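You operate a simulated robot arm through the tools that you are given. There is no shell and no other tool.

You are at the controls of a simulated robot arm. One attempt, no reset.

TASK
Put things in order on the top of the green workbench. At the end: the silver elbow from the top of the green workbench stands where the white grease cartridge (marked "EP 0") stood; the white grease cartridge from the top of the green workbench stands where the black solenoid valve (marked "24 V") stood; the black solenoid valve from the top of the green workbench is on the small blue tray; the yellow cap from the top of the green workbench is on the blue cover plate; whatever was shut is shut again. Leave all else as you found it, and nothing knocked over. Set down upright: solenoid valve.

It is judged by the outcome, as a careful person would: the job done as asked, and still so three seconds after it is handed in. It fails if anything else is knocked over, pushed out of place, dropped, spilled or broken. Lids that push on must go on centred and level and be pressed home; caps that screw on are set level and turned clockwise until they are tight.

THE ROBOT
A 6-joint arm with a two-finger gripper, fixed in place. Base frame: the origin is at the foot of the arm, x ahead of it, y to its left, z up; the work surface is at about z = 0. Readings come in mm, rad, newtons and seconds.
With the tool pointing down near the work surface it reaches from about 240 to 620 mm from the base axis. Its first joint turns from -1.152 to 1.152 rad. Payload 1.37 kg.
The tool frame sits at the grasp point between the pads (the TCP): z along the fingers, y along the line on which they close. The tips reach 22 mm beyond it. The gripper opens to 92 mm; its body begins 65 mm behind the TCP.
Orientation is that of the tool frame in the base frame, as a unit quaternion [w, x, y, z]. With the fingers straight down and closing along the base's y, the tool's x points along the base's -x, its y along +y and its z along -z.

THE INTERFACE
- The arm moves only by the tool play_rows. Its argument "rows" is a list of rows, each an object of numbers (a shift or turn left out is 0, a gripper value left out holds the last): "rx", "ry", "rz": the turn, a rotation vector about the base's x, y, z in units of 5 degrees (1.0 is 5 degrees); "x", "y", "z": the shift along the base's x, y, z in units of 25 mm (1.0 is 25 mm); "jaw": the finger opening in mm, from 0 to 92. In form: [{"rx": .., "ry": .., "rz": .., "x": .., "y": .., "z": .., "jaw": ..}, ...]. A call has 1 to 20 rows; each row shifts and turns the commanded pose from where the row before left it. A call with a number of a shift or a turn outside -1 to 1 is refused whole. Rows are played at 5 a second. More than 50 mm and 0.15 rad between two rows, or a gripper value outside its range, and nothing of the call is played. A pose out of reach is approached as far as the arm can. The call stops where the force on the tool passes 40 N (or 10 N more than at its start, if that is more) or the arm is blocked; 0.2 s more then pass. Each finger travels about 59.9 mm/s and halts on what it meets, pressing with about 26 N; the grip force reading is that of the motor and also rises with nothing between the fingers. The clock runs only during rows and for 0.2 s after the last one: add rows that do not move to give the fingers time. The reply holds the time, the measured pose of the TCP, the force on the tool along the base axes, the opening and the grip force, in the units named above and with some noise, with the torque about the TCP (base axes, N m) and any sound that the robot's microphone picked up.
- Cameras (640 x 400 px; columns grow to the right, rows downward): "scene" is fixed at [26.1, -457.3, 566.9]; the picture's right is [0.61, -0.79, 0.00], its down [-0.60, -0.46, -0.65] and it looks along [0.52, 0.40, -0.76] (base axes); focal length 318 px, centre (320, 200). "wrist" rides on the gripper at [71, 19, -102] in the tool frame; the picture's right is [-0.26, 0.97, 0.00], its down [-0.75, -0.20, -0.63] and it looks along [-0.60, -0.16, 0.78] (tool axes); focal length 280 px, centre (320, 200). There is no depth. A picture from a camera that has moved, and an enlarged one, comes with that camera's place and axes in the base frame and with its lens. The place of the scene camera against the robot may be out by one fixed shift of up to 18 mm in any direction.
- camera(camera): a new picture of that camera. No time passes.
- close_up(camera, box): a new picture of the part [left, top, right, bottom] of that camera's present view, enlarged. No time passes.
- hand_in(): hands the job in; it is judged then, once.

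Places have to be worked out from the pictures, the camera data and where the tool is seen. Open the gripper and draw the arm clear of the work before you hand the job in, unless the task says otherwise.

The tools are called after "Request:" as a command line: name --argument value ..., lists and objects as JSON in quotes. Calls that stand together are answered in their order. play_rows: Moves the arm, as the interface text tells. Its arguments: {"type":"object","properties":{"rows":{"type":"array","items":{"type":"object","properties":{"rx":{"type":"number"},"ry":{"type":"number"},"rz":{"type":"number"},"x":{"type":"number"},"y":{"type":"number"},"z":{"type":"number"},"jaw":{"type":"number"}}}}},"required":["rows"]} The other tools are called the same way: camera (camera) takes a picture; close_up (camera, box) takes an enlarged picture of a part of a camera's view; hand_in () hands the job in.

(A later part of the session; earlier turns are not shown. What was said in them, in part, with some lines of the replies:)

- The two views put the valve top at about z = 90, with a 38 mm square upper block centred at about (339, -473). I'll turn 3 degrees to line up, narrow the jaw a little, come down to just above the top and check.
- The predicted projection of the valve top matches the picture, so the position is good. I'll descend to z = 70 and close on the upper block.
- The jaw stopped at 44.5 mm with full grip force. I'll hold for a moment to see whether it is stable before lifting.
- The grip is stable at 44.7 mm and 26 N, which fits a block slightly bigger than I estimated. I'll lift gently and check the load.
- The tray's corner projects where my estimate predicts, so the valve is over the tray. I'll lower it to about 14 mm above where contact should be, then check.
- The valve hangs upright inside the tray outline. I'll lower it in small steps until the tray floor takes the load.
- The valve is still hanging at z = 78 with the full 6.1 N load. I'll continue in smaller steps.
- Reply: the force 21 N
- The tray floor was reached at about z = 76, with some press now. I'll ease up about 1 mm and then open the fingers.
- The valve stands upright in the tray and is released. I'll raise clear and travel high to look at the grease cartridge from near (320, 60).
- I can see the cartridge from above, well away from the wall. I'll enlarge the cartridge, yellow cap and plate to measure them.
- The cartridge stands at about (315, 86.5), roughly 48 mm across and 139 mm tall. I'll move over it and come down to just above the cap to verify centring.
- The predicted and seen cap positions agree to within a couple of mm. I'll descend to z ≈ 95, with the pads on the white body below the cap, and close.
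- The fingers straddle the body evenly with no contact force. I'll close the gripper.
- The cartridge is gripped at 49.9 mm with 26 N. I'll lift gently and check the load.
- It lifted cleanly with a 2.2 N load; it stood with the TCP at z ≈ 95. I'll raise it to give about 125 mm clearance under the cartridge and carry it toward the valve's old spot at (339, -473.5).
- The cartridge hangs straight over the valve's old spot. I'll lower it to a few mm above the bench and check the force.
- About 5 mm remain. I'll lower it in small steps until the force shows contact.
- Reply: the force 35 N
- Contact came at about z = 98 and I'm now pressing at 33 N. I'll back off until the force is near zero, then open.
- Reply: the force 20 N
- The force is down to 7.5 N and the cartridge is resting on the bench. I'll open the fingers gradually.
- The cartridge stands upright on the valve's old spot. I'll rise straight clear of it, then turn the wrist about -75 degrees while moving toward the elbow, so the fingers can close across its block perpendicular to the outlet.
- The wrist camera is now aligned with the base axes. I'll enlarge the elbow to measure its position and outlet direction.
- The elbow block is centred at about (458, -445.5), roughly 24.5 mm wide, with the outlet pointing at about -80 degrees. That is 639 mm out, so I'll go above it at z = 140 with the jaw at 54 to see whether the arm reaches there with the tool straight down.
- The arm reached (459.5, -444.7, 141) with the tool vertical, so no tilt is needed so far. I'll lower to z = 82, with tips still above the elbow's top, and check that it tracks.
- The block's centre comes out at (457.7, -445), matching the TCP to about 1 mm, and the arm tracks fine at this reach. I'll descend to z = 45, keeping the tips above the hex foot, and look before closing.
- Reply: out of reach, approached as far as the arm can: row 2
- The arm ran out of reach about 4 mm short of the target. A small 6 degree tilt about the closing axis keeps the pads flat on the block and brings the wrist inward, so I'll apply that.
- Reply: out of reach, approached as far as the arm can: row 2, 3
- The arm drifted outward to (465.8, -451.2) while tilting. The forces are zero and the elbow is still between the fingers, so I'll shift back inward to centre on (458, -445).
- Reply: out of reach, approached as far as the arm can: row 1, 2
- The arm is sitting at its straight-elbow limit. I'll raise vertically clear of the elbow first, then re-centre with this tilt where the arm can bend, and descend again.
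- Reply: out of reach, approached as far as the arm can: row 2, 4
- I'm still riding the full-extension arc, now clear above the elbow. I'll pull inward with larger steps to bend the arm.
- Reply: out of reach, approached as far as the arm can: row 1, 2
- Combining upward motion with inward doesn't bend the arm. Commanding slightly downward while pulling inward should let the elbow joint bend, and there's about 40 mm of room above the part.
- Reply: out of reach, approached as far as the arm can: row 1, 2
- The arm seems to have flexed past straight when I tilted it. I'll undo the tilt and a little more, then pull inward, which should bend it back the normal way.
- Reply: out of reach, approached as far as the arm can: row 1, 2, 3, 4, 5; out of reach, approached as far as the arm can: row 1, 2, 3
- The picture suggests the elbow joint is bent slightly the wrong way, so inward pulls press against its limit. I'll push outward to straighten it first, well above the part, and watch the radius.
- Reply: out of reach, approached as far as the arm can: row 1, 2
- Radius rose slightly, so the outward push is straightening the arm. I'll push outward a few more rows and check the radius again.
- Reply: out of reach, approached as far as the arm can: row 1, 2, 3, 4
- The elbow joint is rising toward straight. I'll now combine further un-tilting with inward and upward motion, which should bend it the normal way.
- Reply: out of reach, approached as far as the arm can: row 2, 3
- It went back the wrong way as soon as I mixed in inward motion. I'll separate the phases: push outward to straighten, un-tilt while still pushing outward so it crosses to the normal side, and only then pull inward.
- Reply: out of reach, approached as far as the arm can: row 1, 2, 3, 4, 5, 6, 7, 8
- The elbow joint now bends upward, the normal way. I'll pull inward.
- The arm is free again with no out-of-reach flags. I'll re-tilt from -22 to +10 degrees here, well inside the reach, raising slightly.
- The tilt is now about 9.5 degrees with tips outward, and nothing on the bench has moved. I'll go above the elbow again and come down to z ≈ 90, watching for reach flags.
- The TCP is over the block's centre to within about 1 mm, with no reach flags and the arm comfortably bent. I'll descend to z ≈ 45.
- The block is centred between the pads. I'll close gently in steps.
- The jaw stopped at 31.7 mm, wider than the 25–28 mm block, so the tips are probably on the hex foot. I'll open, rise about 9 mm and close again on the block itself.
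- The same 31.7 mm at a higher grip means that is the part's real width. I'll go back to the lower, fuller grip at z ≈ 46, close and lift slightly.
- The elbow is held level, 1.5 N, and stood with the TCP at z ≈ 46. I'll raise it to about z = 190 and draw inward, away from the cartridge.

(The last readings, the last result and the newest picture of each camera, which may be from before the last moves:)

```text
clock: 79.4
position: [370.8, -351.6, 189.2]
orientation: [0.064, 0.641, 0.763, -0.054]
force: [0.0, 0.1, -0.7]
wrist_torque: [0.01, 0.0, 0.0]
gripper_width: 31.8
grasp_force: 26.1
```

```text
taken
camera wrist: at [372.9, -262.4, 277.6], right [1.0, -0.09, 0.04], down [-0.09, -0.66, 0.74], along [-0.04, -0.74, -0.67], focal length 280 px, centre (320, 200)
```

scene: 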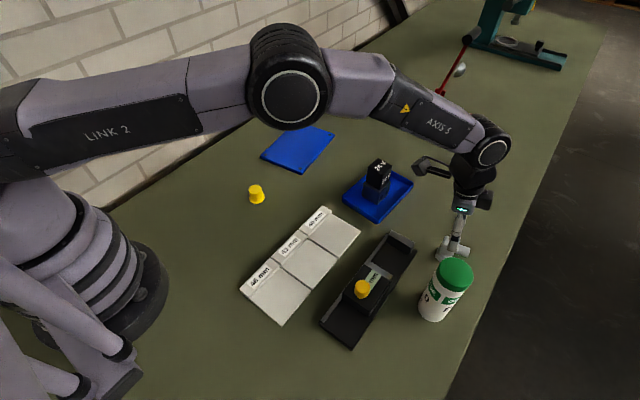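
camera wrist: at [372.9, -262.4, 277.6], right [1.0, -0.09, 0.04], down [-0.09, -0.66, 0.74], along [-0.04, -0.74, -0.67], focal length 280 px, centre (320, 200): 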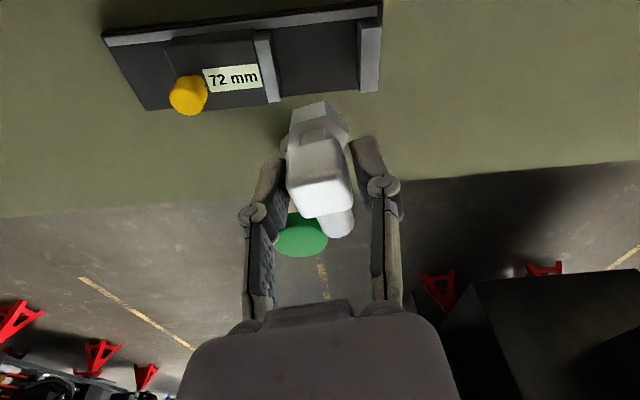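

The elbow hangs unchanged in the grip. I'll carry it to the cartridge's old spot at (315, 86.5) while turning the wrist back by 80 degrees, so the tilted palm leans away from the wall.

Request:
play_rows --rows '[{"x": -0.12, "y": 0.5, "rz": 0.5}, {"x": -0.12, "y": 0.9, "rz": 0.9}, {"x": -0.12, "y": 0.9, "rz": 0.9}, {"x": -0.12, "y": 0.9, "rz": 0.9}, {"x": -0.12, "y": 0.9, "rz": 0.9}, {"x": -0.12, "y": 0.9, "rz": 0.9}, {"x": -0.12, "y": 0.9, "rz": 0.9}, {"x": -0.12, "y": 0.9, "rz": 0.9}, {"x": -0.12, "y": 0.9, "rz": 0.9}, {"x": -0.12, "y": 0.9, "rz": 0.9}, {"x": -0.12, "y": 0.9, "rz": 0.9}, {"x": -0.12, "y": 0.9, "rz": 0.9}, {"x": -0.12, "y": 0.9, "rz": 0.9}, {"x": -0.12, "y": 0.9, "rz": 0.9}, {"x": -0.12, "y": 0.9, "rz": 0.9}, {"x": -0.12, "y": 0.9, "rz": 0.9}, {"x": -0.12, "y": 0.9, "rz": 0.9}, {"x": -0.12, "y": 0.9, "rz": 0.9}, {"x": -0.08, "y": 0.9, "rz": 0.2}, {}]'

Request:
camera --camera "wrist"

Request:
camera --camera "scene"

```text
clock: 83.6
position: [314.3, 64.3, 189.7]
orientation: [0.084, 0.0, 0.996, -0.001]
force: [0.8, 0.7, -1.0]
wrist_torque: [-0.01, -0.01, 0.02]
gripper_width: 32.0
grasp_force: 26.3
```

```text
taken
camera wrist: at [226.4, 85.7, 277.2], right [0.26, 0.97, 0.04], down [0.64, -0.2, 0.74], along [0.72, -0.16, -0.67], focal length 280 px, centre (320, 200)
```

wrist: 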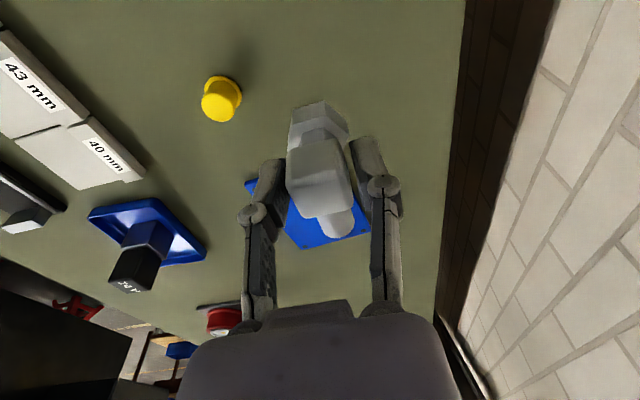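

```text
taken
```

scene: 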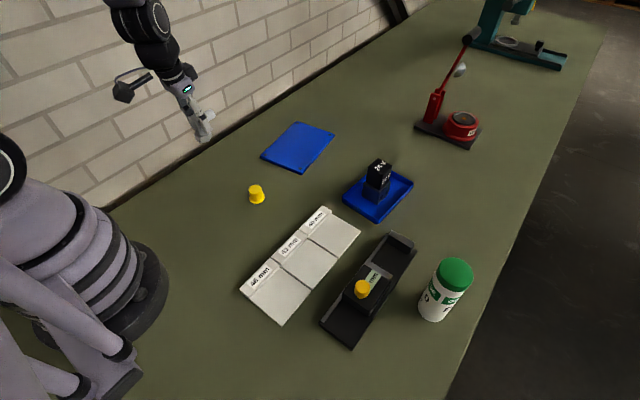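

I need another 22 mm in y to reach the spot. Then I'll lower to about 6 mm above the bench and check.

Request:
play_rows --rows '[{"x": 0.03, "y": 0.45}, {"y": 0.43}, {"z": -0.6}, {"z": -0.9}, {"z": -0.9}, {"z": -0.9}, {"z": -0.9}, {"z": -0.8}, {"z": -0.5}, {}]'

Request:
camera --camera "wrist"

Request:
close_up --camera "scene" --box '[140, 80, 300, 240]'

```text
clock: 85.8
position: [327.7, 58.2, 113.7]
orientation: [0.075, -0.002, 0.997, -0.009]
force: [0.3, 0.7, -0.7]
wrist_torque: [-0.01, 0.0, 0.01]
gripper_width: 32.2
grasp_force: 26.4
out of reach, approached as far as the arm can: row 4, 5, 6, 8, 9
```

```text
taken
camera wrist: at [241.4, 79.7, 203.5], right [0.26, 0.97, 0.02], down [0.65, -0.19, 0.73], along [0.71, -0.17, -0.68], focal length 280 px, centre (320, 200)
```

wrist: 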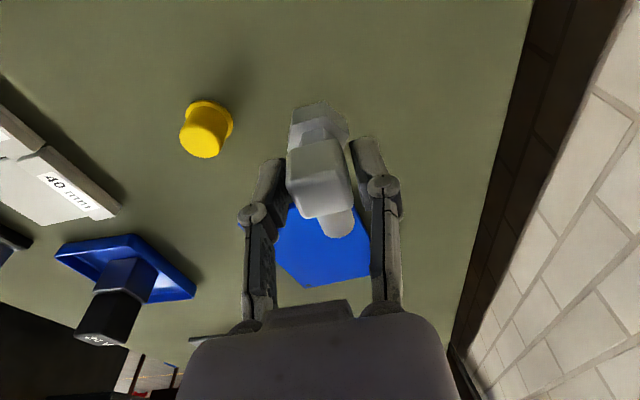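

```text
2.50 times, centred on (220, 160) of scene
camera zoom: at [26.1, -457.3, 566.9], right [0.61, -0.79, 0.0], down [-0.6, -0.46, -0.65], along [0.52, 0.4, -0.76], focal length 795 px, centre (570, 300)
```

zoom: 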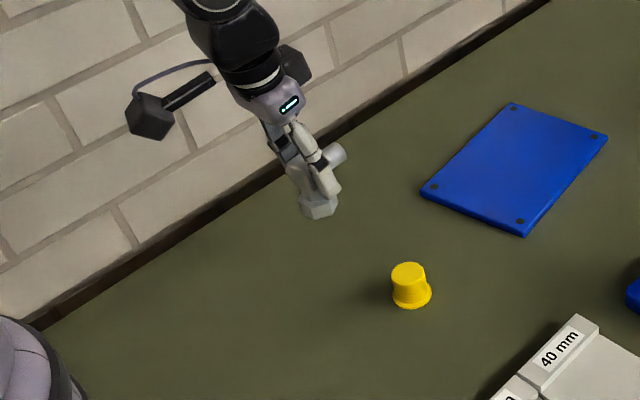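

That lean toward the base hits a wrist limit at this close radius. I'll back out up and outward, then turn the wrist so the lean is sideways instead.

Request:
play_rows --rows '[{"z": 0.6, "x": 0.3}, {"z": 0.8, "x": 0.5}, {"z": 0.8, "x": 0.5}, {"z": 0.5, "x": 0.5}, {}]'

Request:
close_up --camera "wrist" --box '[220, 80, 440, 280]'

```text
clock: 87.0
position: [348.5, 51.2, 145.1]
orientation: [0.094, 0.002, 0.995, -0.018]
force: [-0.2, -0.7, -1.7]
wrist_torque: [-0.02, 0.01, 0.0]
gripper_width: 31.7
grasp_force: 26.1
out of reach, approached as far as the arm can: row 2, 3, 4
```

```text
2.00 times, centred on (330, 180) of wrist
camera zoom: at [259.7, 75.1, 231.0], right [0.26, 0.96, 0.01], down [0.62, -0.18, 0.76], along [0.74, -0.19, -0.65], focal length 561 px, centre (300, 240)
```

zoom: 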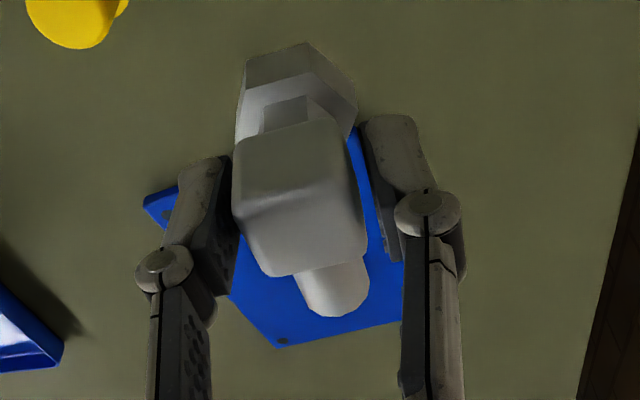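

The forearm and tool are nearly in line here, a wrist singularity, so this lean won't work at short radius. I'll move outward to about x = 430 to regain freedom, then plan to set the elbow down briefly and re-grip it with a vertical tool.

Request:
play_rows --rows '[{"x": 0.7}, {"x": 0.7}, {"x": 0.7}, {"x": 0.7}, {}]'

Request:
camera --camera "scene"

```text
clock: 88.2
position: [396.5, 46.5, 144.9]
orientation: [0.084, 0.0, 0.996, 0.0]
force: [-1.2, 0.1, -1.1]
wrist_torque: [-0.02, 0.01, -0.03]
gripper_width: 31.9
grasp_force: 26.1
out of reach, approached as far as the arm can: row 1, 2
```

```text
taken
```

scene: 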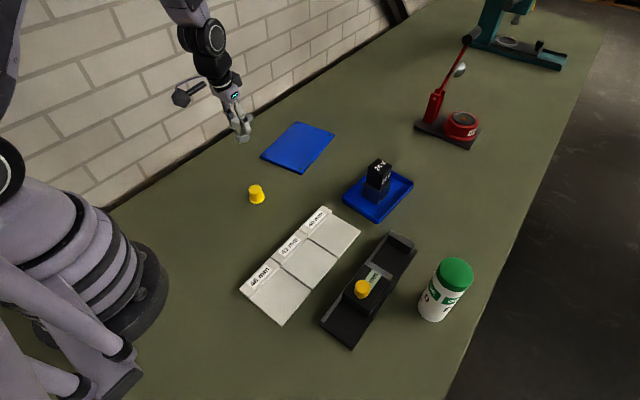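

The commanded orientation is restored, so the elbow is level again. I'll take it to a free patch of bench at about (455, 130) for a brief set-down, where this lean has margin, and lower to near contact.

Request:
play_rows --rows '[{"x": 0.47, "y": 0.67}, {"x": 0.47, "y": 0.67}, {"x": 0.47, "y": 0.67}, {"x": 0.47, "y": 0.67}, {"x": 0.47, "y": 0.67}, {"z": -0.6}, {"z": -0.8}, {"z": -0.8}, {"z": -0.8}, {"z": -0.6}, {}]'

Request:
camera --camera "wrist"

Request:
camera --camera "scene"

```text
clock: 90.6
position: [454.5, 132.5, 54.4]
orientation: [0.083, 0.0, 0.997, 0.0]
force: [-0.7, -0.3, -1.9]
wrist_torque: [-0.03, 0.01, 0.0]
gripper_width: 32.0
grasp_force: 25.9
```

```text
taken
camera wrist: at [366.8, 152.7, 142.5], right [0.26, 0.96, 0.04], down [0.64, -0.2, 0.74], along [0.72, -0.16, -0.67], focal length 280 px, centre (320, 200)
```

wrist: 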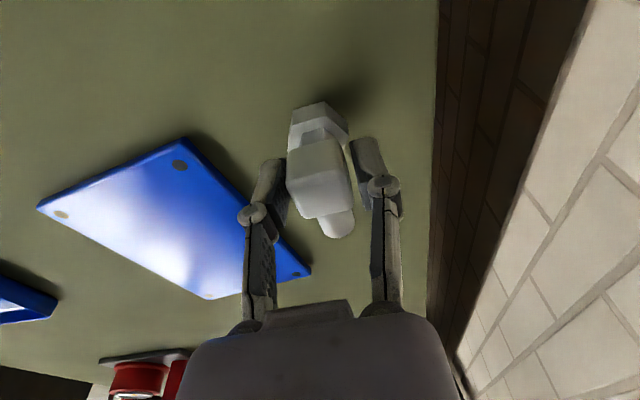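

```text
taken
```

scene: 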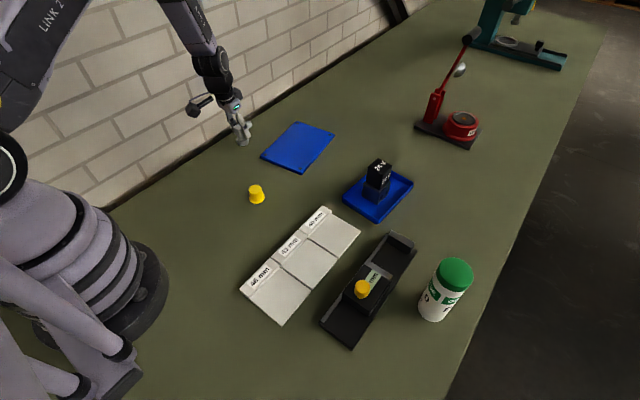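

The elbow is over clear bench about 8 mm up. I'll lower it in small steps to contact.

Request:
play_rows --rows '[{"z": -0.1}, {"z": -0.1}, {"z": -0.06}, {}]'

Request:
play_rows --rows '[{"z": -0.04}, {}]'

```text
clock: 91.6
position: [455.0, 132.7, 48.6]
orientation: [0.084, -0.001, 0.996, 0.0]
force: [0.9, 0.6, -1.1]
wrist_torque: [0.01, -0.02, 0.02]
gripper_width: 31.8
grasp_force: 25.9
```

```text
clock: 92.2
position: [454.5, 133.1, 46.4]
orientation: [0.083, 0.0, 0.997, 0.0]
force: [0.1, 1.3, -0.7]
wrist_torque: [0.0, -0.01, -0.01]
gripper_width: 31.9
grasp_force: 25.8
```

Request:
play_rows --rows '[{"z": -0.03}, {}]'

Request:
play_rows --rows '[{"z": -0.02}, {}]'

```text
clock: 92.8
position: [455.1, 132.0, 45.8]
orientation: [0.084, 0.0, 0.996, 0.0]
force: [-0.2, -0.6, 2.0]
wrist_torque: [0.06, 0.07, 0.03]
gripper_width: 31.7
grasp_force: 26.2
```

```text
clock: 93.4
position: [454.0, 132.7, 46.0]
orientation: [0.084, 0.0, 0.996, 0.0]
force: [-3.6, -2.1, 11.5]
wrist_torque: [0.0, 0.22, 0.01]
gripper_width: 32.2
grasp_force: 26.4
```

The foot has touched with 11 N. I'll release, rise clear, and change the lean from +9.6 to about -8 degrees (palm outward), which suits the close placement spot.

Request:
play_rows --rows '[{"z": 0.01}, {"jaw": 36}, {"jaw": 44}, {"jaw": 54}, {"jaw": 54}, {"z": 0.4}, {"z": 0.8}, {"z": 0.8}, {"z": 0.6}, {"ry": 0.88}, {"ry": 0.88}, {"ry": 0.88}, {"ry": 0.88}, {}]'

Request:
camera --camera "wrist"

Request:
close_up --camera "scene" --box '[160, 60, 340, 200]'

```text
clock: 96.4
position: [455.5, 132.6, 111.4]
orientation: [-0.07, 0.0, 0.998, 0.0]
force: [-0.2, 0.3, 0.0]
wrist_torque: [-0.02, 0.0, -0.02]
gripper_width: 54.1
grasp_force: 0.0
```

```text
taken
camera wrist: at [397.9, 152.4, 221.5], right [0.26, 0.96, -0.04], down [0.83, -0.2, 0.51], along [0.49, -0.16, -0.86], focal length 280 px, centre (320, 200)
```

wrist: 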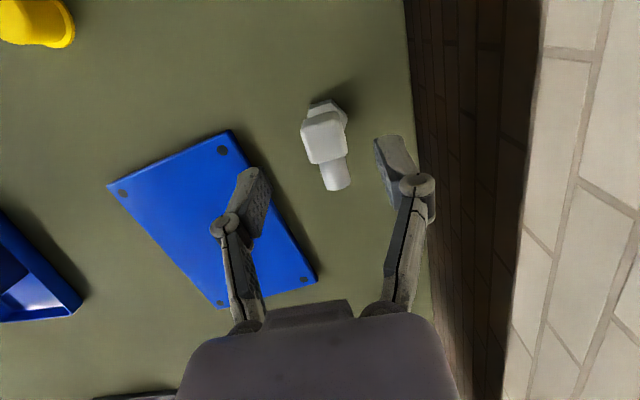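

```text
2.86 times, centred on (250, 130) of scene
camera zoom: at [26.1, -457.3, 566.9], right [0.61, -0.79, 0.0], down [-0.6, -0.46, -0.65], along [0.52, 0.4, -0.76], focal length 909 px, centre (520, 400)
```

zoom: 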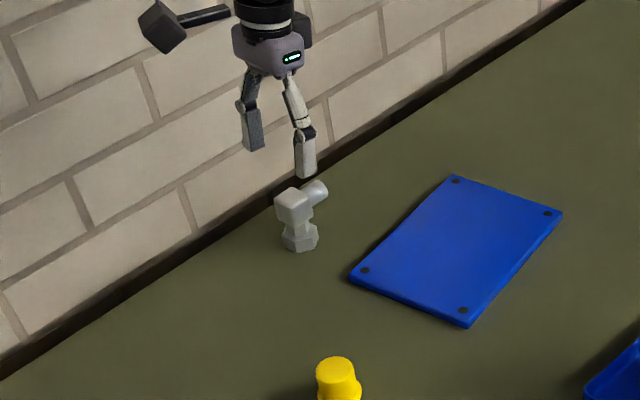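

The elbow stands on its foot, and the tool now leans the other way. I'll descend onto it again and close.

Request:
play_rows --rows '[{"z": -0.8}, {"z": -0.8}, {"z": -0.6}, {"z": -0.4}, {}]'

Request:
close_up --camera "wrist" --box '[220, 80, 440, 280]'

Request:
close_up --camera "scene" --box '[180, 60, 320, 180]'

```text
clock: 97.6
position: [454.6, 131.4, 45.3]
orientation: [-0.069, 0.0, 0.998, 0.0]
force: [-0.6, -0.6, 0.0]
wrist_torque: [-0.01, 0.0, 0.02]
gripper_width: 54.2
grasp_force: 0.1
```

```text
2.00 times, centred on (330, 180) of wrist
camera zoom: at [397.7, 152.2, 156.4], right [0.26, 0.96, -0.04], down [0.83, -0.2, 0.51], along [0.49, -0.16, -0.86], focal length 561 px, centre (300, 240)
```

zoom: 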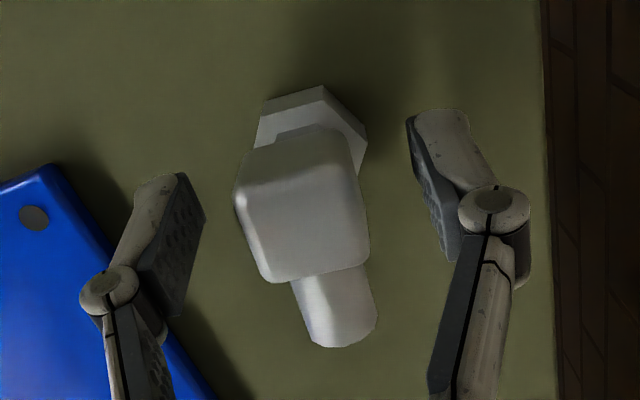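

```text
3.33 times, centred on (250, 120) of scene
camera zoom: at [26.1, -457.3, 566.9], right [0.61, -0.79, 0.0], down [-0.6, -0.46, -0.65], along [0.52, 0.4, -0.76], focal length 1060 px, centre (553, 467)
```

zoom: 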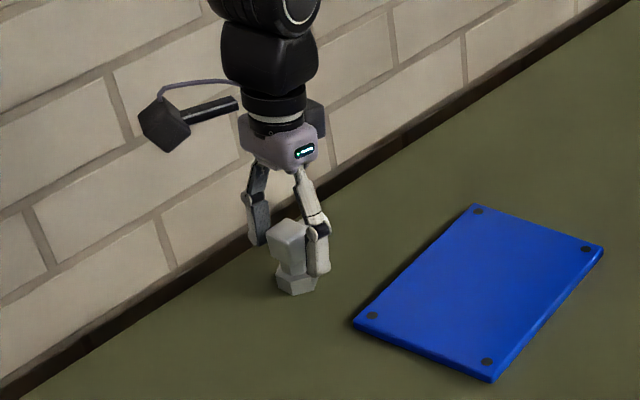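

The block sits centred between the pads with no contact. I'll close and lift a little.

Request:
play_rows --rows '[{"jaw": 44}, {"jaw": 36}, {"jaw": 28}, {"jaw": 18}, {"jaw": 14}, {"jaw": 14}, {"z": 0.1}, {"z": 0.2}, {"z": 0.4}, {"z": 0.4}, {}]'

Request:
close_up --camera "wrist" --box '[220, 80, 440, 280]'

Request:
close_up --camera "scene" --box '[180, 60, 320, 180]'

```text
clock: 100.0
position: [453.2, 132.5, 73.4]
orientation: [-0.07, 0.001, 0.998, 0.0]
force: [-0.6, 0.1, -0.8]
wrist_torque: [0.01, 0.0, -0.01]
gripper_width: 31.8
grasp_force: 25.8
```

```text
2.00 times, centred on (330, 180) of wrist
camera zoom: at [397.2, 152.3, 184.5], right [0.26, 0.96, -0.04], down [0.83, -0.2, 0.51], along [0.49, -0.16, -0.86], focal length 561 px, centre (300, 240)
```

zoom: 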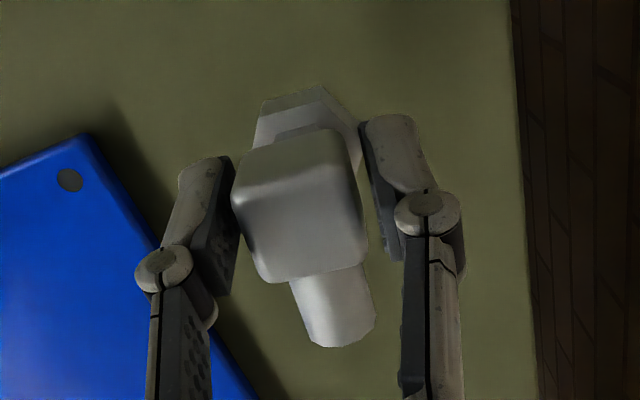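

```text
3.33 times, centred on (250, 120) of scene
camera zoom: at [26.1, -457.3, 566.9], right [0.61, -0.79, 0.0], down [-0.6, -0.46, -0.65], along [0.52, 0.4, -0.76], focal length 1060 px, centre (553, 467)
```

zoom: 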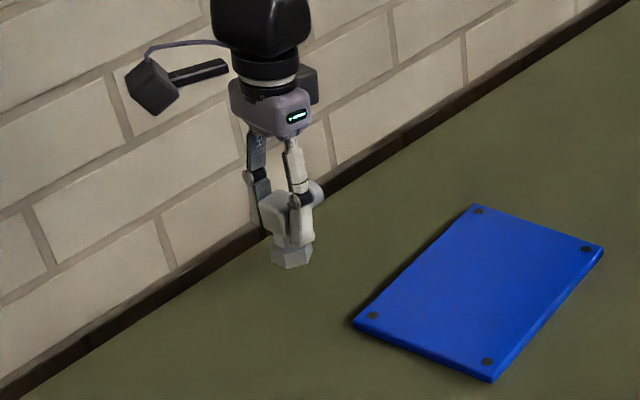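

The elbow is held again at 31.8 mm and lifted level. I'll carry it low, at about z = 95, to the cartridge's old spot at (315, 86).

Request:
play_rows --rows '[{"z": 0.5}, {"z": 0.4}, {"x": -0.6, "y": -0.2}, {"x": -0.7, "y": -0.235}, {"x": -0.7, "y": -0.235}, {"x": -0.7, "y": -0.235}, {"x": -0.7, "y": -0.235}, {"x": -0.7, "y": -0.235}, {"x": -0.7, "y": -0.235}, {"x": -0.7, "y": -0.235}, {}]'

Request:
camera --camera "wrist"

Request:
camera --camera "scene"

```text
clock: 102.4
position: [316.5, 85.0, 95.9]
orientation: [-0.069, 0.0, 0.998, -0.001]
force: [0.2, -0.2, -0.4]
wrist_torque: [-0.03, 0.0, 0.01]
gripper_width: 31.8
grasp_force: 26.5
```

```text
taken
camera wrist: at [259.4, 106.4, 206.8], right [0.26, 0.96, -0.04], down [0.83, -0.2, 0.51], along [0.49, -0.16, -0.86], focal length 280 px, centre (320, 200)
```

wrist: 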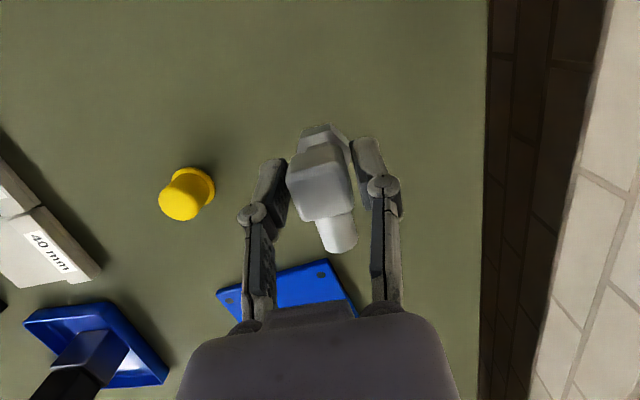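

```text
taken
```

scene: 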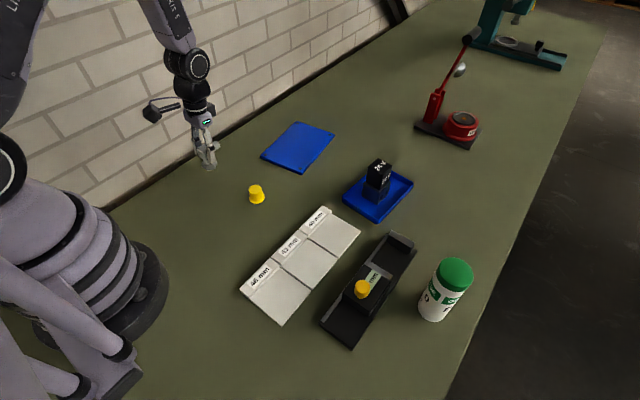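

No reach flags, and I'm within about 1.5 mm of the spot. I'll lower to a few mm above the bench.

Request:
play_rows --rows '[{"x": -0.04, "y": 0.04, "z": -0.5}, {"z": -0.5}, {"z": -0.5}, {"z": -0.3}, {}]'

Request:
play_rows --rows '[{"z": -0.06}, {}]'

```text
clock: 103.6
position: [316.4, 86.0, 49.7]
orientation: [-0.07, 0.0, 0.998, 0.001]
force: [-1.3, -0.3, -1.0]
wrist_torque: [0.0, 0.0, -0.01]
gripper_width: 31.8
grasp_force: 26.4
```

```text
clock: 104.2
position: [315.7, 86.6, 49.3]
orientation: [-0.07, 0.0, 0.998, 0.0]
force: [0.7, -0.6, -0.2]
wrist_torque: [-0.03, 0.0, 0.0]
gripper_width: 31.9
grasp_force: 26.3
```

Request:
play_rows --rows '[{"z": -0.06}, {}]'

Request:
play_rows --rows '[{"z": -0.03}, {}]'

```text
clock: 104.8
position: [317.0, 85.8, 48.4]
orientation: [-0.071, -0.001, 0.998, 0.0]
force: [0.1, 0.5, -0.8]
wrist_torque: [0.03, 0.02, 0.02]
gripper_width: 31.7
grasp_force: 26.5
```

```text
clock: 105.4
position: [315.8, 86.5, 46.2]
orientation: [-0.07, 0.0, 0.998, 0.0]
force: [-0.1, -0.9, -1.9]
wrist_torque: [0.03, -0.01, 0.02]
gripper_width: 31.9
grasp_force: 26.1
```

The elbow is still hanging with no contact at about 46.5. I'll continue with smaller steps.

Request:
play_rows --rows '[{"z": -0.03}, {}]'

Request:
play_rows --rows '[{"z": -0.02}, {}]'

```text
clock: 106.0
position: [315.4, 86.3, 45.7]
orientation: [-0.07, 0.0, 0.998, 0.0]
force: [-0.4, -0.8, -0.6]
wrist_torque: [-0.03, 0.0, 0.02]
gripper_width: 32.2
grasp_force: 26.0
```

```text
clock: 106.6
position: [316.1, 86.4, 47.6]
orientation: [-0.07, 0.0, 0.998, 0.0]
force: [-2.0, -1.5, 13.6]
wrist_torque: [-0.04, 0.03, -0.01]
gripper_width: 31.8
grasp_force: 26.4
```

Contact is made at 13.6 N. I'll ease off slightly, open, and look.

Request:
play_rows --rows '[{"z": 0.015}, {"jaw": 36}, {"jaw": 44}, {"jaw": 54}, {"jaw": 58}, {}]'

Request:
close_up --camera "wrist" --box '[220, 80, 440, 280]'

Request:
close_up --camera "scene" --box '[140, 80, 300, 220]'

```text
clock: 108.0
position: [316.1, 86.7, 45.8]
orientation: [-0.069, 0.0, 0.998, 0.001]
force: [-0.5, -1.0, 0.1]
wrist_torque: [0.01, 0.01, -0.01]
gripper_width: 58.0
grasp_force: 0.1
```

```text
2.00 times, centred on (330, 180) of wrist
camera zoom: at [259.2, 107.1, 156.7], right [0.26, 0.96, -0.04], down [0.83, -0.2, 0.51], along [0.49, -0.16, -0.86], focal length 561 px, centre (300, 240)
```

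zoom: 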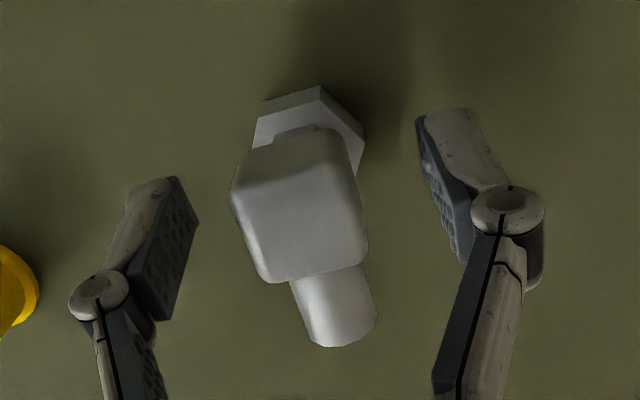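

```text
2.86 times, centred on (220, 150) of scene
camera zoom: at [26.1, -457.3, 566.9], right [0.61, -0.79, 0.0], down [-0.6, -0.46, -0.65], along [0.52, 0.4, -0.76], focal length 909 px, centre (606, 343)
```

zoom: 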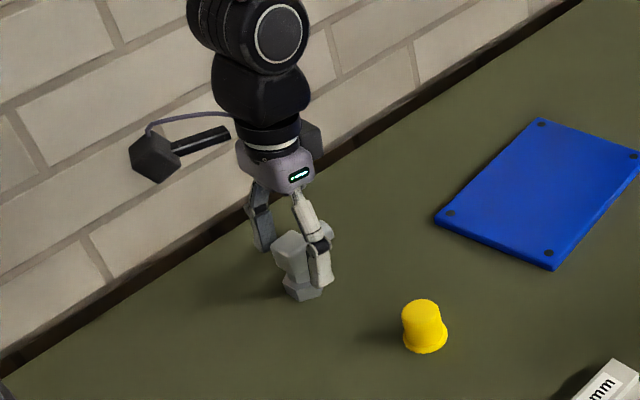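

The elbow stands upright on the cartridge's old spot and is released. I'll rise clear, bring the tool back to vertical, and move toward the yellow cap near (337, -33).

Request:
play_rows --rows '[{"z": 0.3}, {"z": 0.8}, {"z": 0.8}, {"z": 0.8}, {"z": 0.8}, {"z": 0.6, "ry": -0.8}, {"ry": -0.8}, {"x": 0.1, "y": -0.7}, {"x": 0.1, "y": -0.7}, {"x": 0.1, "y": -0.7}, {"x": 0.1, "y": -0.7}, {"x": 0.1, "y": -0.7}, {"x": 0.1, "y": -0.7}, {}]'

Request:
camera --camera "wrist"

Request:
camera --camera "scene"

```text
clock: 111.0
position: [330.9, -19.2, 148.1]
orientation: [0.0, 0.0, 1.0, 0.001]
force: [-0.3, 0.1, -1.0]
wrist_torque: [-0.03, -0.01, 0.01]
gripper_width: 57.9
grasp_force: 0.0
```

```text
taken
camera wrist: at [259.4, 1.9, 250.3], right [0.26, 0.96, 0.0], down [0.75, -0.2, 0.62], along [0.6, -0.16, -0.78], focal length 280 px, centre (320, 200)
```

wrist: 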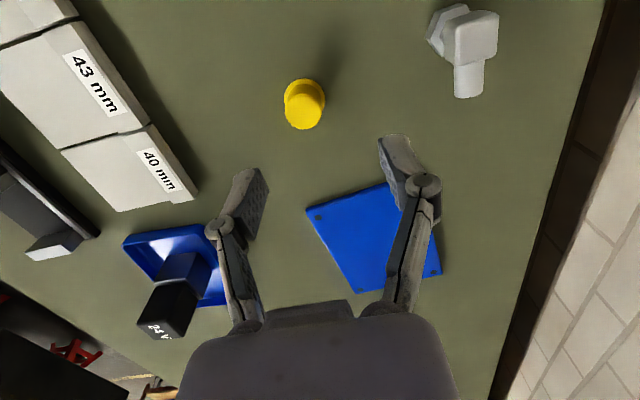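

```text
taken
```

scene: 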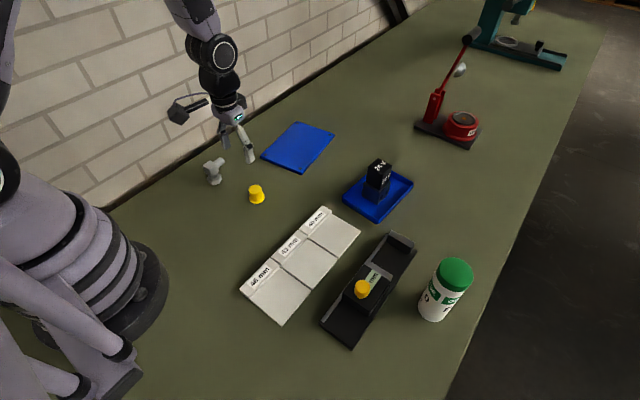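

The elbow stands where the cartridge was. I'll enlarge the yellow cap and the plate to refine their positions.

Request:
close_up --camera "wrist" --box '[265, 65, 345, 145]'

Request:
close_up --camera "wrist" --box '[290, 170, 460, 310]'

Request:
close_up --camera "scene" --box '[180, 130, 300, 220]'

```text
5.00 times, centred on (305, 105) of wrist
camera zoom: at [259.4, 1.9, 250.3], right [0.26, 0.96, 0.0], down [0.75, -0.2, 0.62], along [0.6, -0.16, -0.78], focal length 1402 px, centre (395, 675)
```

zoom: 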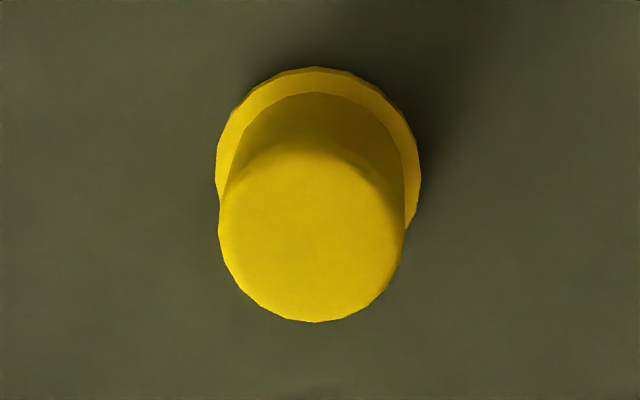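

```text
2.86 times, centred on (375, 240) of wrist
camera zoom: at [259.4, 1.9, 250.3], right [0.26, 0.96, 0.0], down [0.75, -0.2, 0.62], along [0.6, -0.16, -0.78], focal length 801 px, centre (163, 86)
```

zoom: 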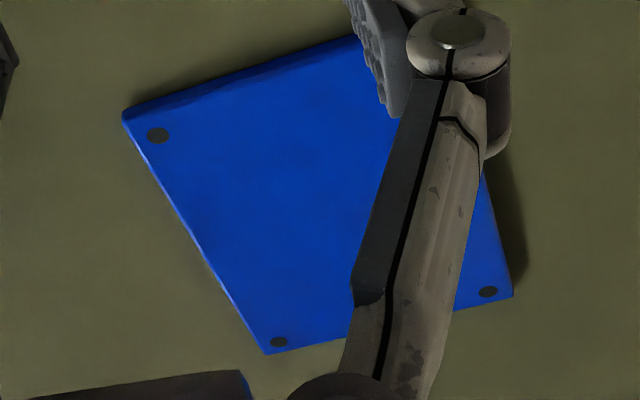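

```text
4.44 times, centred on (240, 175) of scene
camera zoom: at [26.1, -457.3, 566.9], right [0.61, -0.79, 0.0], down [-0.6, -0.46, -0.65], along [0.52, 0.4, -0.76], focal length 1414 px, centre (676, 311)
```

zoom: 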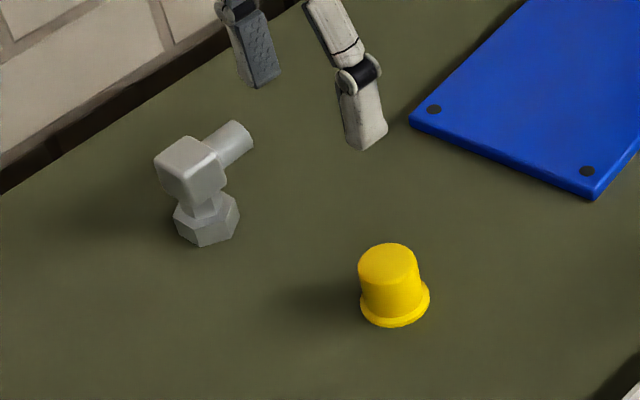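

The cap is at about (336.7, -32.8), 33 mm tall, 30 mm across on top with a 36 mm flange. I'll move over it and come down to just above for a check.

Request:
play_rows --rows '[{"x": 0.23, "y": -0.56}, {"z": -0.8}, {"z": -0.8}, {"z": -0.8}, {}]'

Request:
close_up --camera "wrist" --box '[220, 60, 440, 260]'

Request:
close_up --camera "scene" --box '[180, 100, 320, 220]'

```text
clock: 112.2
position: [337.1, -32.4, 89.6]
orientation: [0.001, 0.0, 1.0, 0.0]
force: [-0.9, -0.7, -0.3]
wrist_torque: [-0.02, 0.0, 0.02]
gripper_width: 57.9
grasp_force: 0.1
```

```text
2.00 times, centred on (330, 160) of wrist
camera zoom: at [265.2, -11.8, 190.5], right [0.26, 0.96, 0.0], down [0.75, -0.2, 0.62], along [0.6, -0.16, -0.78], focal length 561 px, centre (300, 280)
```

zoom: 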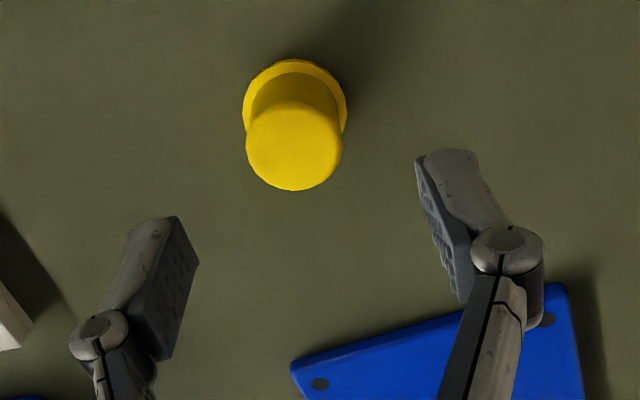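

```text
3.33 times, centred on (250, 160) of scene
camera zoom: at [26.1, -457.3, 566.9], right [0.61, -0.79, 0.0], down [-0.6, -0.46, -0.65], along [0.52, 0.4, -0.76], focal length 1060 px, centre (553, 333)
```

zoom: 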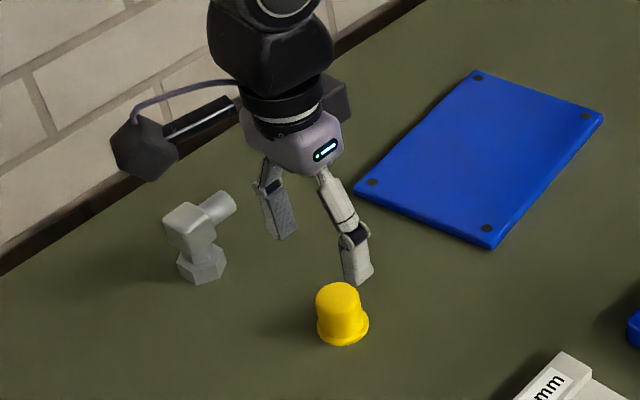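

The cap's centre is at (336.6, -32.8), right under the TCP. I'll descend to z ≈ 32 so the tips stay above the flange, then close.

Request:
play_rows --rows '[{"z": -0.8}, {"z": -0.7}, {"z": -0.5}, {"z": -0.3}, {}]'

Request:
close_up --camera "wrist" --box '[220, 60, 440, 260]'

Request:
close_up --camera "scene" --box '[180, 100, 320, 220]'

```text
clock: 113.4
position: [336.4, -33.0, 32.0]
orientation: [0.0, -0.001, 1.0, 0.0]
force: [-0.1, 0.0, 0.0]
wrist_torque: [0.04, 0.0, -0.04]
gripper_width: 57.9
grasp_force: 0.0
```

```text
2.00 times, centred on (330, 160) of wrist
camera zoom: at [264.7, -11.6, 132.7], right [0.26, 0.96, 0.0], down [0.75, -0.2, 0.62], along [0.6, -0.16, -0.78], focal length 561 px, centre (300, 280)
```

zoom: 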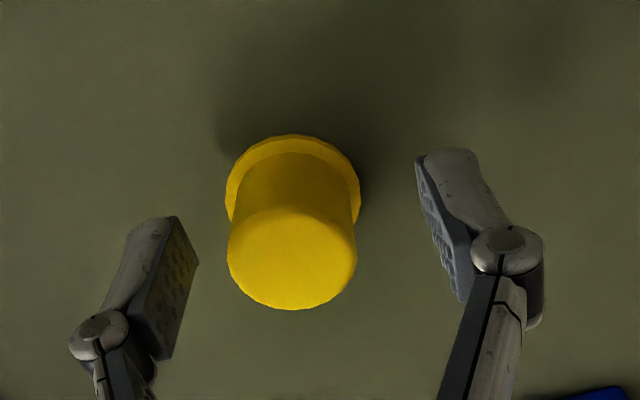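

```text
3.33 times, centred on (250, 160) of scene
camera zoom: at [26.1, -457.3, 566.9], right [0.61, -0.79, 0.0], down [-0.6, -0.46, -0.65], along [0.52, 0.4, -0.76], focal length 1060 px, centre (553, 333)
```

zoom: 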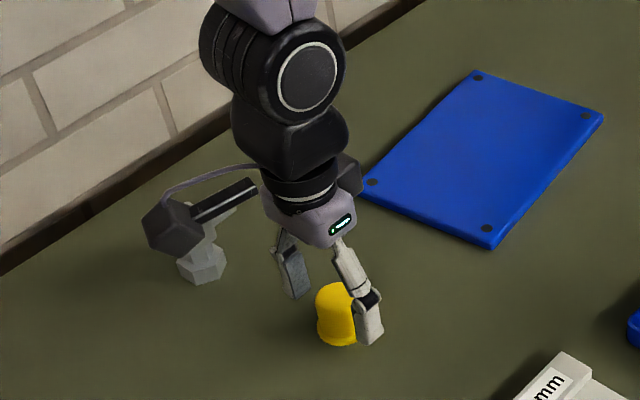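

The tips straddle the cap evenly. I'll close gently and lift.

Request:
play_rows --rows '[{"jaw": 48}, {"jaw": 40}, {"jaw": 32}, {"jaw": 24}, {"jaw": 20}, {"jaw": 20}]'

Request:
close_up --camera "wrist" --box '[220, 60, 440, 260]'

```text
clock: 114.8
position: [336.2, -32.1, 31.1]
orientation: [0.0, 0.0, 1.0, -0.001]
force: [-0.3, -0.4, 4.0]
wrist_torque: [-0.02, -0.03, 0.0]
gripper_width: 31.5
grasp_force: 25.8
```

```text
2.00 times, centred on (330, 160) of wrist
camera zoom: at [264.6, -11.6, 133.0], right [0.26, 0.96, 0.0], down [0.75, -0.2, 0.62], along [0.6, -0.16, -0.78], focal length 561 px, centre (300, 280)
```

zoom: 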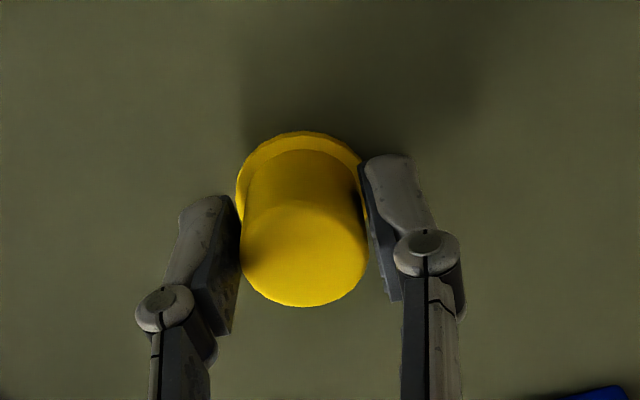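

The cap is gripped at 31.5 mm. I'll lift it and check it comes along.

Request:
play_rows --rows '[{"z": 0.1}, {"z": 0.3}, {"z": 0.6}, {"z": 0.8}, {"z": 0.8}, {}]'

Request:
camera --camera "wrist"

Request:
close_up --camera "scene" --box '[180, 80, 340, 220]'

```text
clock: 116.2
position: [335.8, -32.7, 97.0]
orientation: [-0.001, 0.0, 1.0, 0.001]
force: [-0.4, 0.7, 0.1]
wrist_torque: [0.01, -0.01, 0.01]
gripper_width: 31.8
grasp_force: 26.2
```

```text
taken
camera wrist: at [264.6, -11.4, 198.1], right [0.26, 0.96, 0.0], down [0.75, -0.2, 0.62], along [0.6, -0.16, -0.78], focal length 280 px, centre (320, 200)
```

wrist: 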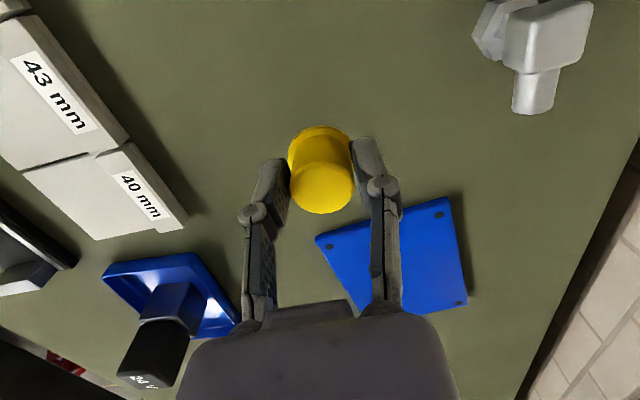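

```text
2.86 times, centred on (260, 150) of scene
camera zoom: at [26.1, -457.3, 566.9], right [0.61, -0.79, 0.0], down [-0.6, -0.46, -0.65], along [0.52, 0.4, -0.76], focal length 909 px, centre (491, 343)
```

zoom: 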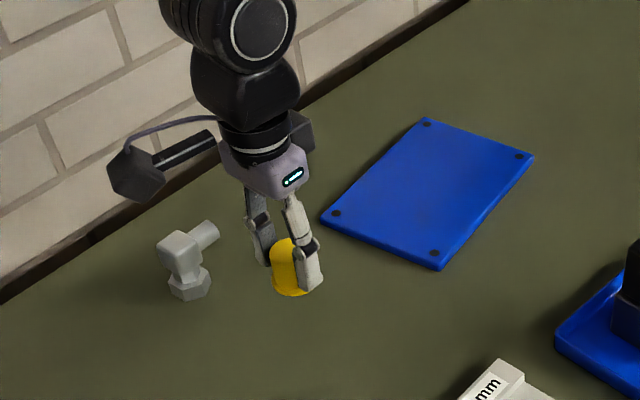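

The cap came along cleanly. The plate centre is about (540, 8), so I'll carry the cap there at this height.

Request:
play_rows --rows '[{"x": 0.4, "y": 0.08}, {"x": 0.8, "y": 0.165}, {"x": 0.8, "y": 0.165}, {"x": 0.8, "y": 0.165}, {"x": 0.8, "y": 0.165}, {"x": 0.8, "y": 0.165}, {"x": 0.8, "y": 0.165}, {"x": 0.8, "y": 0.165}, {"x": 0.8, "y": 0.165}, {"x": 0.8, "y": 0.165}, {"x": 0.4, "y": 0.08}, {}]'

Request:
camera --camera "wrist"

Request:
camera --camera "scene"

```text
clock: 118.8
position: [537.0, 8.2, 95.6]
orientation: [0.0, 0.001, 1.0, -0.001]
force: [-0.6, 0.3, 0.3]
wrist_torque: [0.01, 0.0, -0.01]
gripper_width: 31.9
grasp_force: 25.7
```

```text
taken
camera wrist: at [465.3, 29.0, 197.8], right [0.26, 0.96, 0.0], down [0.75, -0.2, 0.62], along [0.6, -0.16, -0.78], focal length 280 px, centre (320, 200)
```

wrist: 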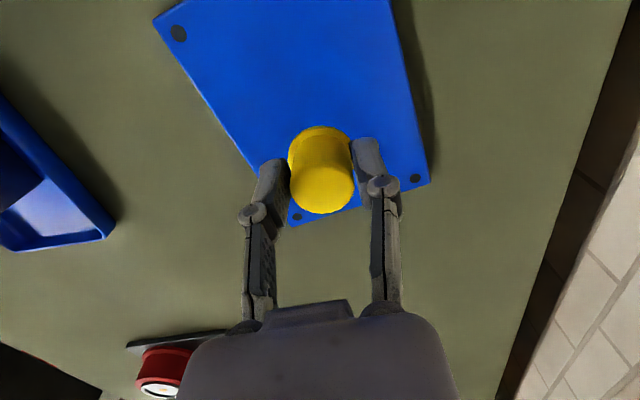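

```text
taken
```

scene: 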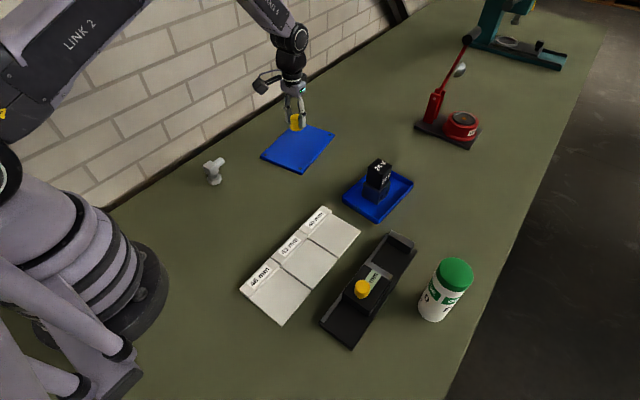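

The cap is over the plate. I'll lower it to several mm above the plate surface and then feel for contact.

Request:
play_rows --rows '[{"z": -0.6}, {"z": -0.6}, {"z": -0.5}, {"z": -0.3}, {}]'

Request:
close_up --camera "scene" --box '[240, 70, 360, 190]'

Request:
play_rows --rows '[{"z": -0.08}, {"z": -0.06}, {}]'

```text
clock: 120.0
position: [536.5, 7.3, 45.3]
orientation: [-0.001, 0.001, 1.0, 0.0]
force: [0.0, 0.7, -0.5]
wrist_torque: [-0.01, 0.01, 0.03]
gripper_width: 31.7
grasp_force: 26.2
```

```text
3.33 times, centred on (300, 130) of scene
camera zoom: at [26.1, -457.3, 566.9], right [0.61, -0.79, 0.0], down [-0.6, -0.46, -0.65], along [0.52, 0.4, -0.76], focal length 1060 px, centre (387, 433)
```

zoom: 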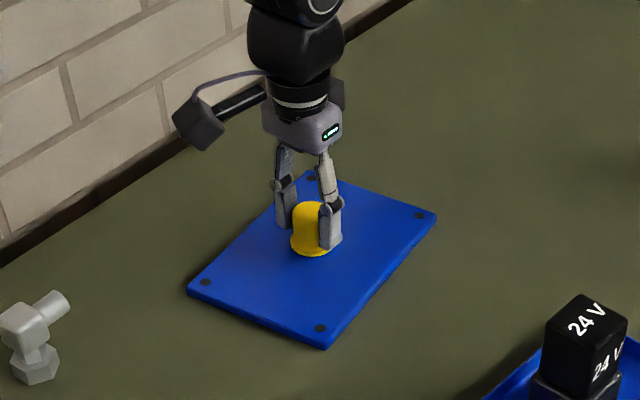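

```text
clock: 120.8
position: [537.0, 8.2, 42.7]
orientation: [0.001, 0.0, 1.0, 0.0]
force: [-0.1, -0.2, -0.2]
wrist_torque: [0.03, 0.04, 0.01]
gripper_width: 31.7
grasp_force: 26.1
```

Request:
play_rows --rows '[{"z": -0.06}, {}]'

Request:
play_rows --rows '[{"z": -0.04}, {}]'

```text
clock: 121.4
position: [537.2, 7.7, 41.7]
orientation: [0.0, 0.0, 1.0, 0.001]
force: [-1.9, 0.2, 5.0]
wrist_torque: [-0.01, 0.06, 0.01]
gripper_width: 31.8
grasp_force: 25.7
```

```text
clock: 122.0
position: [537.7, 8.1, 41.2]
orientation: [0.0, -0.001, 1.0, 0.0]
force: [-6.2, 0.0, 16.9]
wrist_torque: [-0.01, 0.12, -0.02]
gripper_width: 31.7
grasp_force: 26.0
```

The plate took the cap at about z = 41. I'll ease off and open.

Request:
play_rows --rows '[{"z": 0.03}, {}, {"jaw": 36}, {"jaw": 44}, {"jaw": 54}, {"jaw": 58}, {}]'

Request:
camera --camera "wrist"

Request:
close_up --camera "scene" --box '[240, 70, 360, 190]'

```text
clock: 123.6
position: [536.7, 8.2, 41.7]
orientation: [0.0, 0.0, 1.0, 0.0]
force: [-0.1, -0.6, -0.2]
wrist_torque: [0.02, 0.0, 0.02]
gripper_width: 58.0
grasp_force: 0.1
```

```text
taken
camera wrist: at [464.8, 29.0, 143.0], right [0.26, 0.96, 0.0], down [0.75, -0.2, 0.62], along [0.6, -0.16, -0.78], focal length 280 px, centre (320, 200)
```

wrist: 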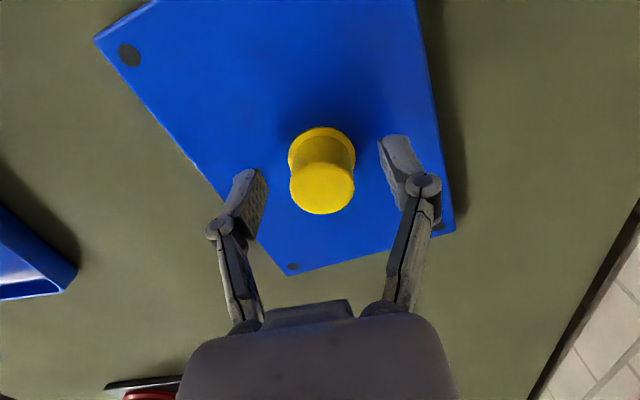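

```text
3.33 times, centred on (300, 130) of scene
camera zoom: at [26.1, -457.3, 566.9], right [0.61, -0.79, 0.0], down [-0.6, -0.46, -0.65], along [0.52, 0.4, -0.76], focal length 1060 px, centre (387, 433)
```

zoom: 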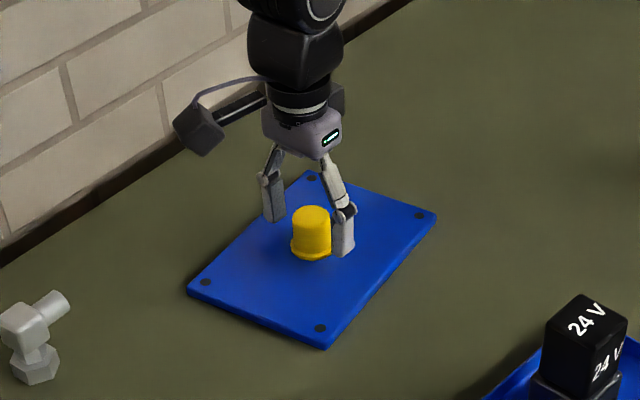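

The cap stands on the plate and is released. I'll rise straight up and withdraw to a clear, high pose, then check the whole scene.

Request:
play_rows --rows '[{"z": 0.4}, {"z": 0.9}, {"z": 0.9}, {"z": 0.9}, {"z": 0.9}, {"z": 0.9}, {"z": 0.9}, {"z": 0.9}, {"z": 0.9}, {"z": 0.9}, {"x": -0.8, "y": -0.6}, {"x": -0.8, "y": -0.6}, {"x": -0.8, "y": -0.6}, {"x": -0.8, "y": -0.6}, {"x": -0.8, "y": -0.6}, {"x": -0.8, "y": -0.6}, {}]'

Request:
camera --camera "scene"

Request:
camera --camera "wrist"

Request:
close_up --camera "scene" --box '[300, 140, 500, 340]'

Request:
close_up --camera "scene" --box '[170, 100, 370, 230]'

```text
clock: 127.2
position: [416.0, -80.3, 253.6]
orientation: [0.0, -0.001, 1.0, 0.0]
force: [0.0, 0.1, 0.0]
wrist_torque: [0.0, 0.02, 0.0]
gripper_width: 58.1
grasp_force: 0.1
```

```text
taken
```

scene: 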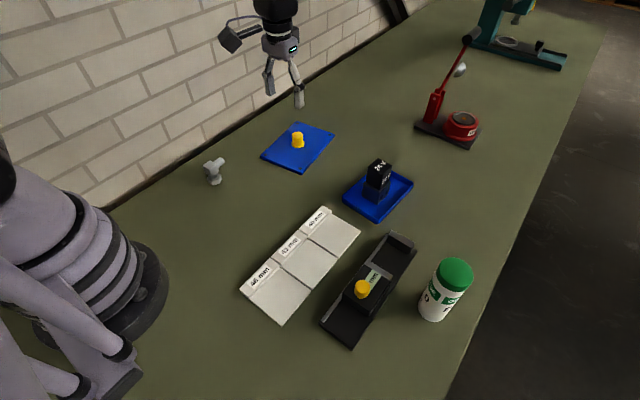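

```text
taken
camera wrist: at [344.3, -60.6, 355.6], right [0.26, 0.96, 0.0], down [0.75, -0.2, 0.62], along [0.6, -0.16, -0.78], focal length 280 px, centre (320, 200)
```

wrist: 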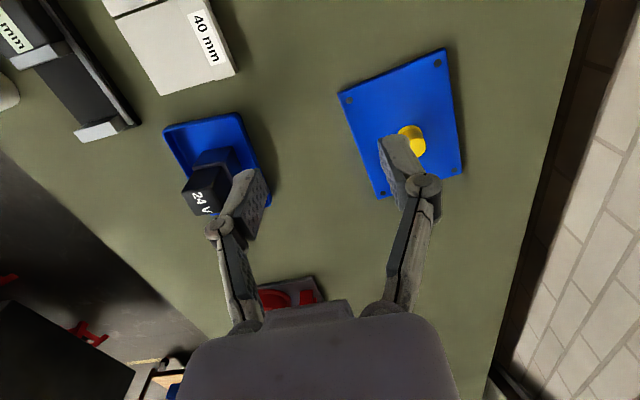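

```text
2.00 times, centred on (400, 240) of scene
camera zoom: at [26.1, -457.3, 566.9], right [0.61, -0.79, 0.0], down [-0.6, -0.46, -0.65], along [0.52, 0.4, -0.76], focal length 636 px, centre (160, 120)
```

zoom: 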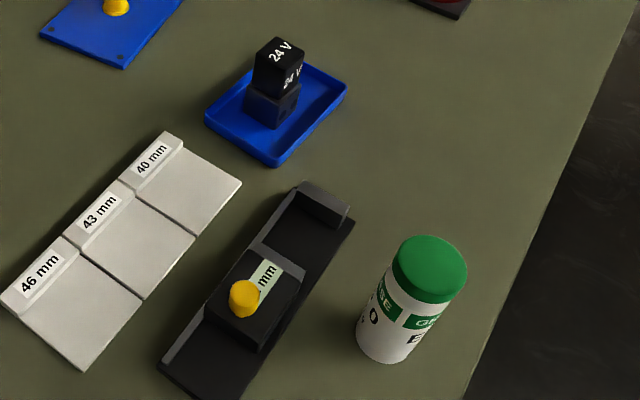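

```text
3.08 times, centred on (270, 165) of scene
camera zoom: at [26.1, -457.3, 566.9], right [0.61, -0.79, 0.0], down [-0.6, -0.46, -0.65], along [0.52, 0.4, -0.76], focal length 979 px, centre (474, 308)
```

zoom: 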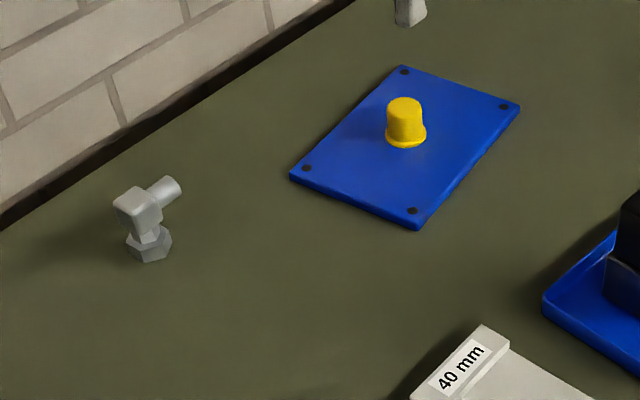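

All four items are where they should be: elbow on the cartridge's old spot, cartridge on the valve's old spot, valve upright in the tray, and yellow cap on the plate. The plate, tray, gauge blocks and slide look as they did at the start, nothing was opened, and the gripper is open and clear, so I'm handing in.

Request:
hand_in

```text
The job is handed in.
```

The job is handed in. The last pictures before handing in showed everything in place:

- **Silver elbow:** it stands where the grease cartridge stood, within about 5 mm. Its outlet now points along the base's +x instead of -y.
- **Grease cartridge:** it stands upright where the solenoid valve stood.
- **Solenoid valve:** it stands upright on the small blue tray.
- **Yellow cap:** it stands on the blue cover plate, near the middle. I took the loose flanged cap from the bench and left the yellow knob on the black gauge alone.

I opened nothing, so there was nothing to shut again. The plate, tray, gauge blocks and slide looked the same as at the start, and nothing was knocked over.

The elbow was near the edge of the arm's reach. The arm got stuck fully extended there, and again at a wrist limit near the cartridge's old spot. To change the grip angle I set the elbow down briefly on a clear patch of bench, then placed it in its final spot.
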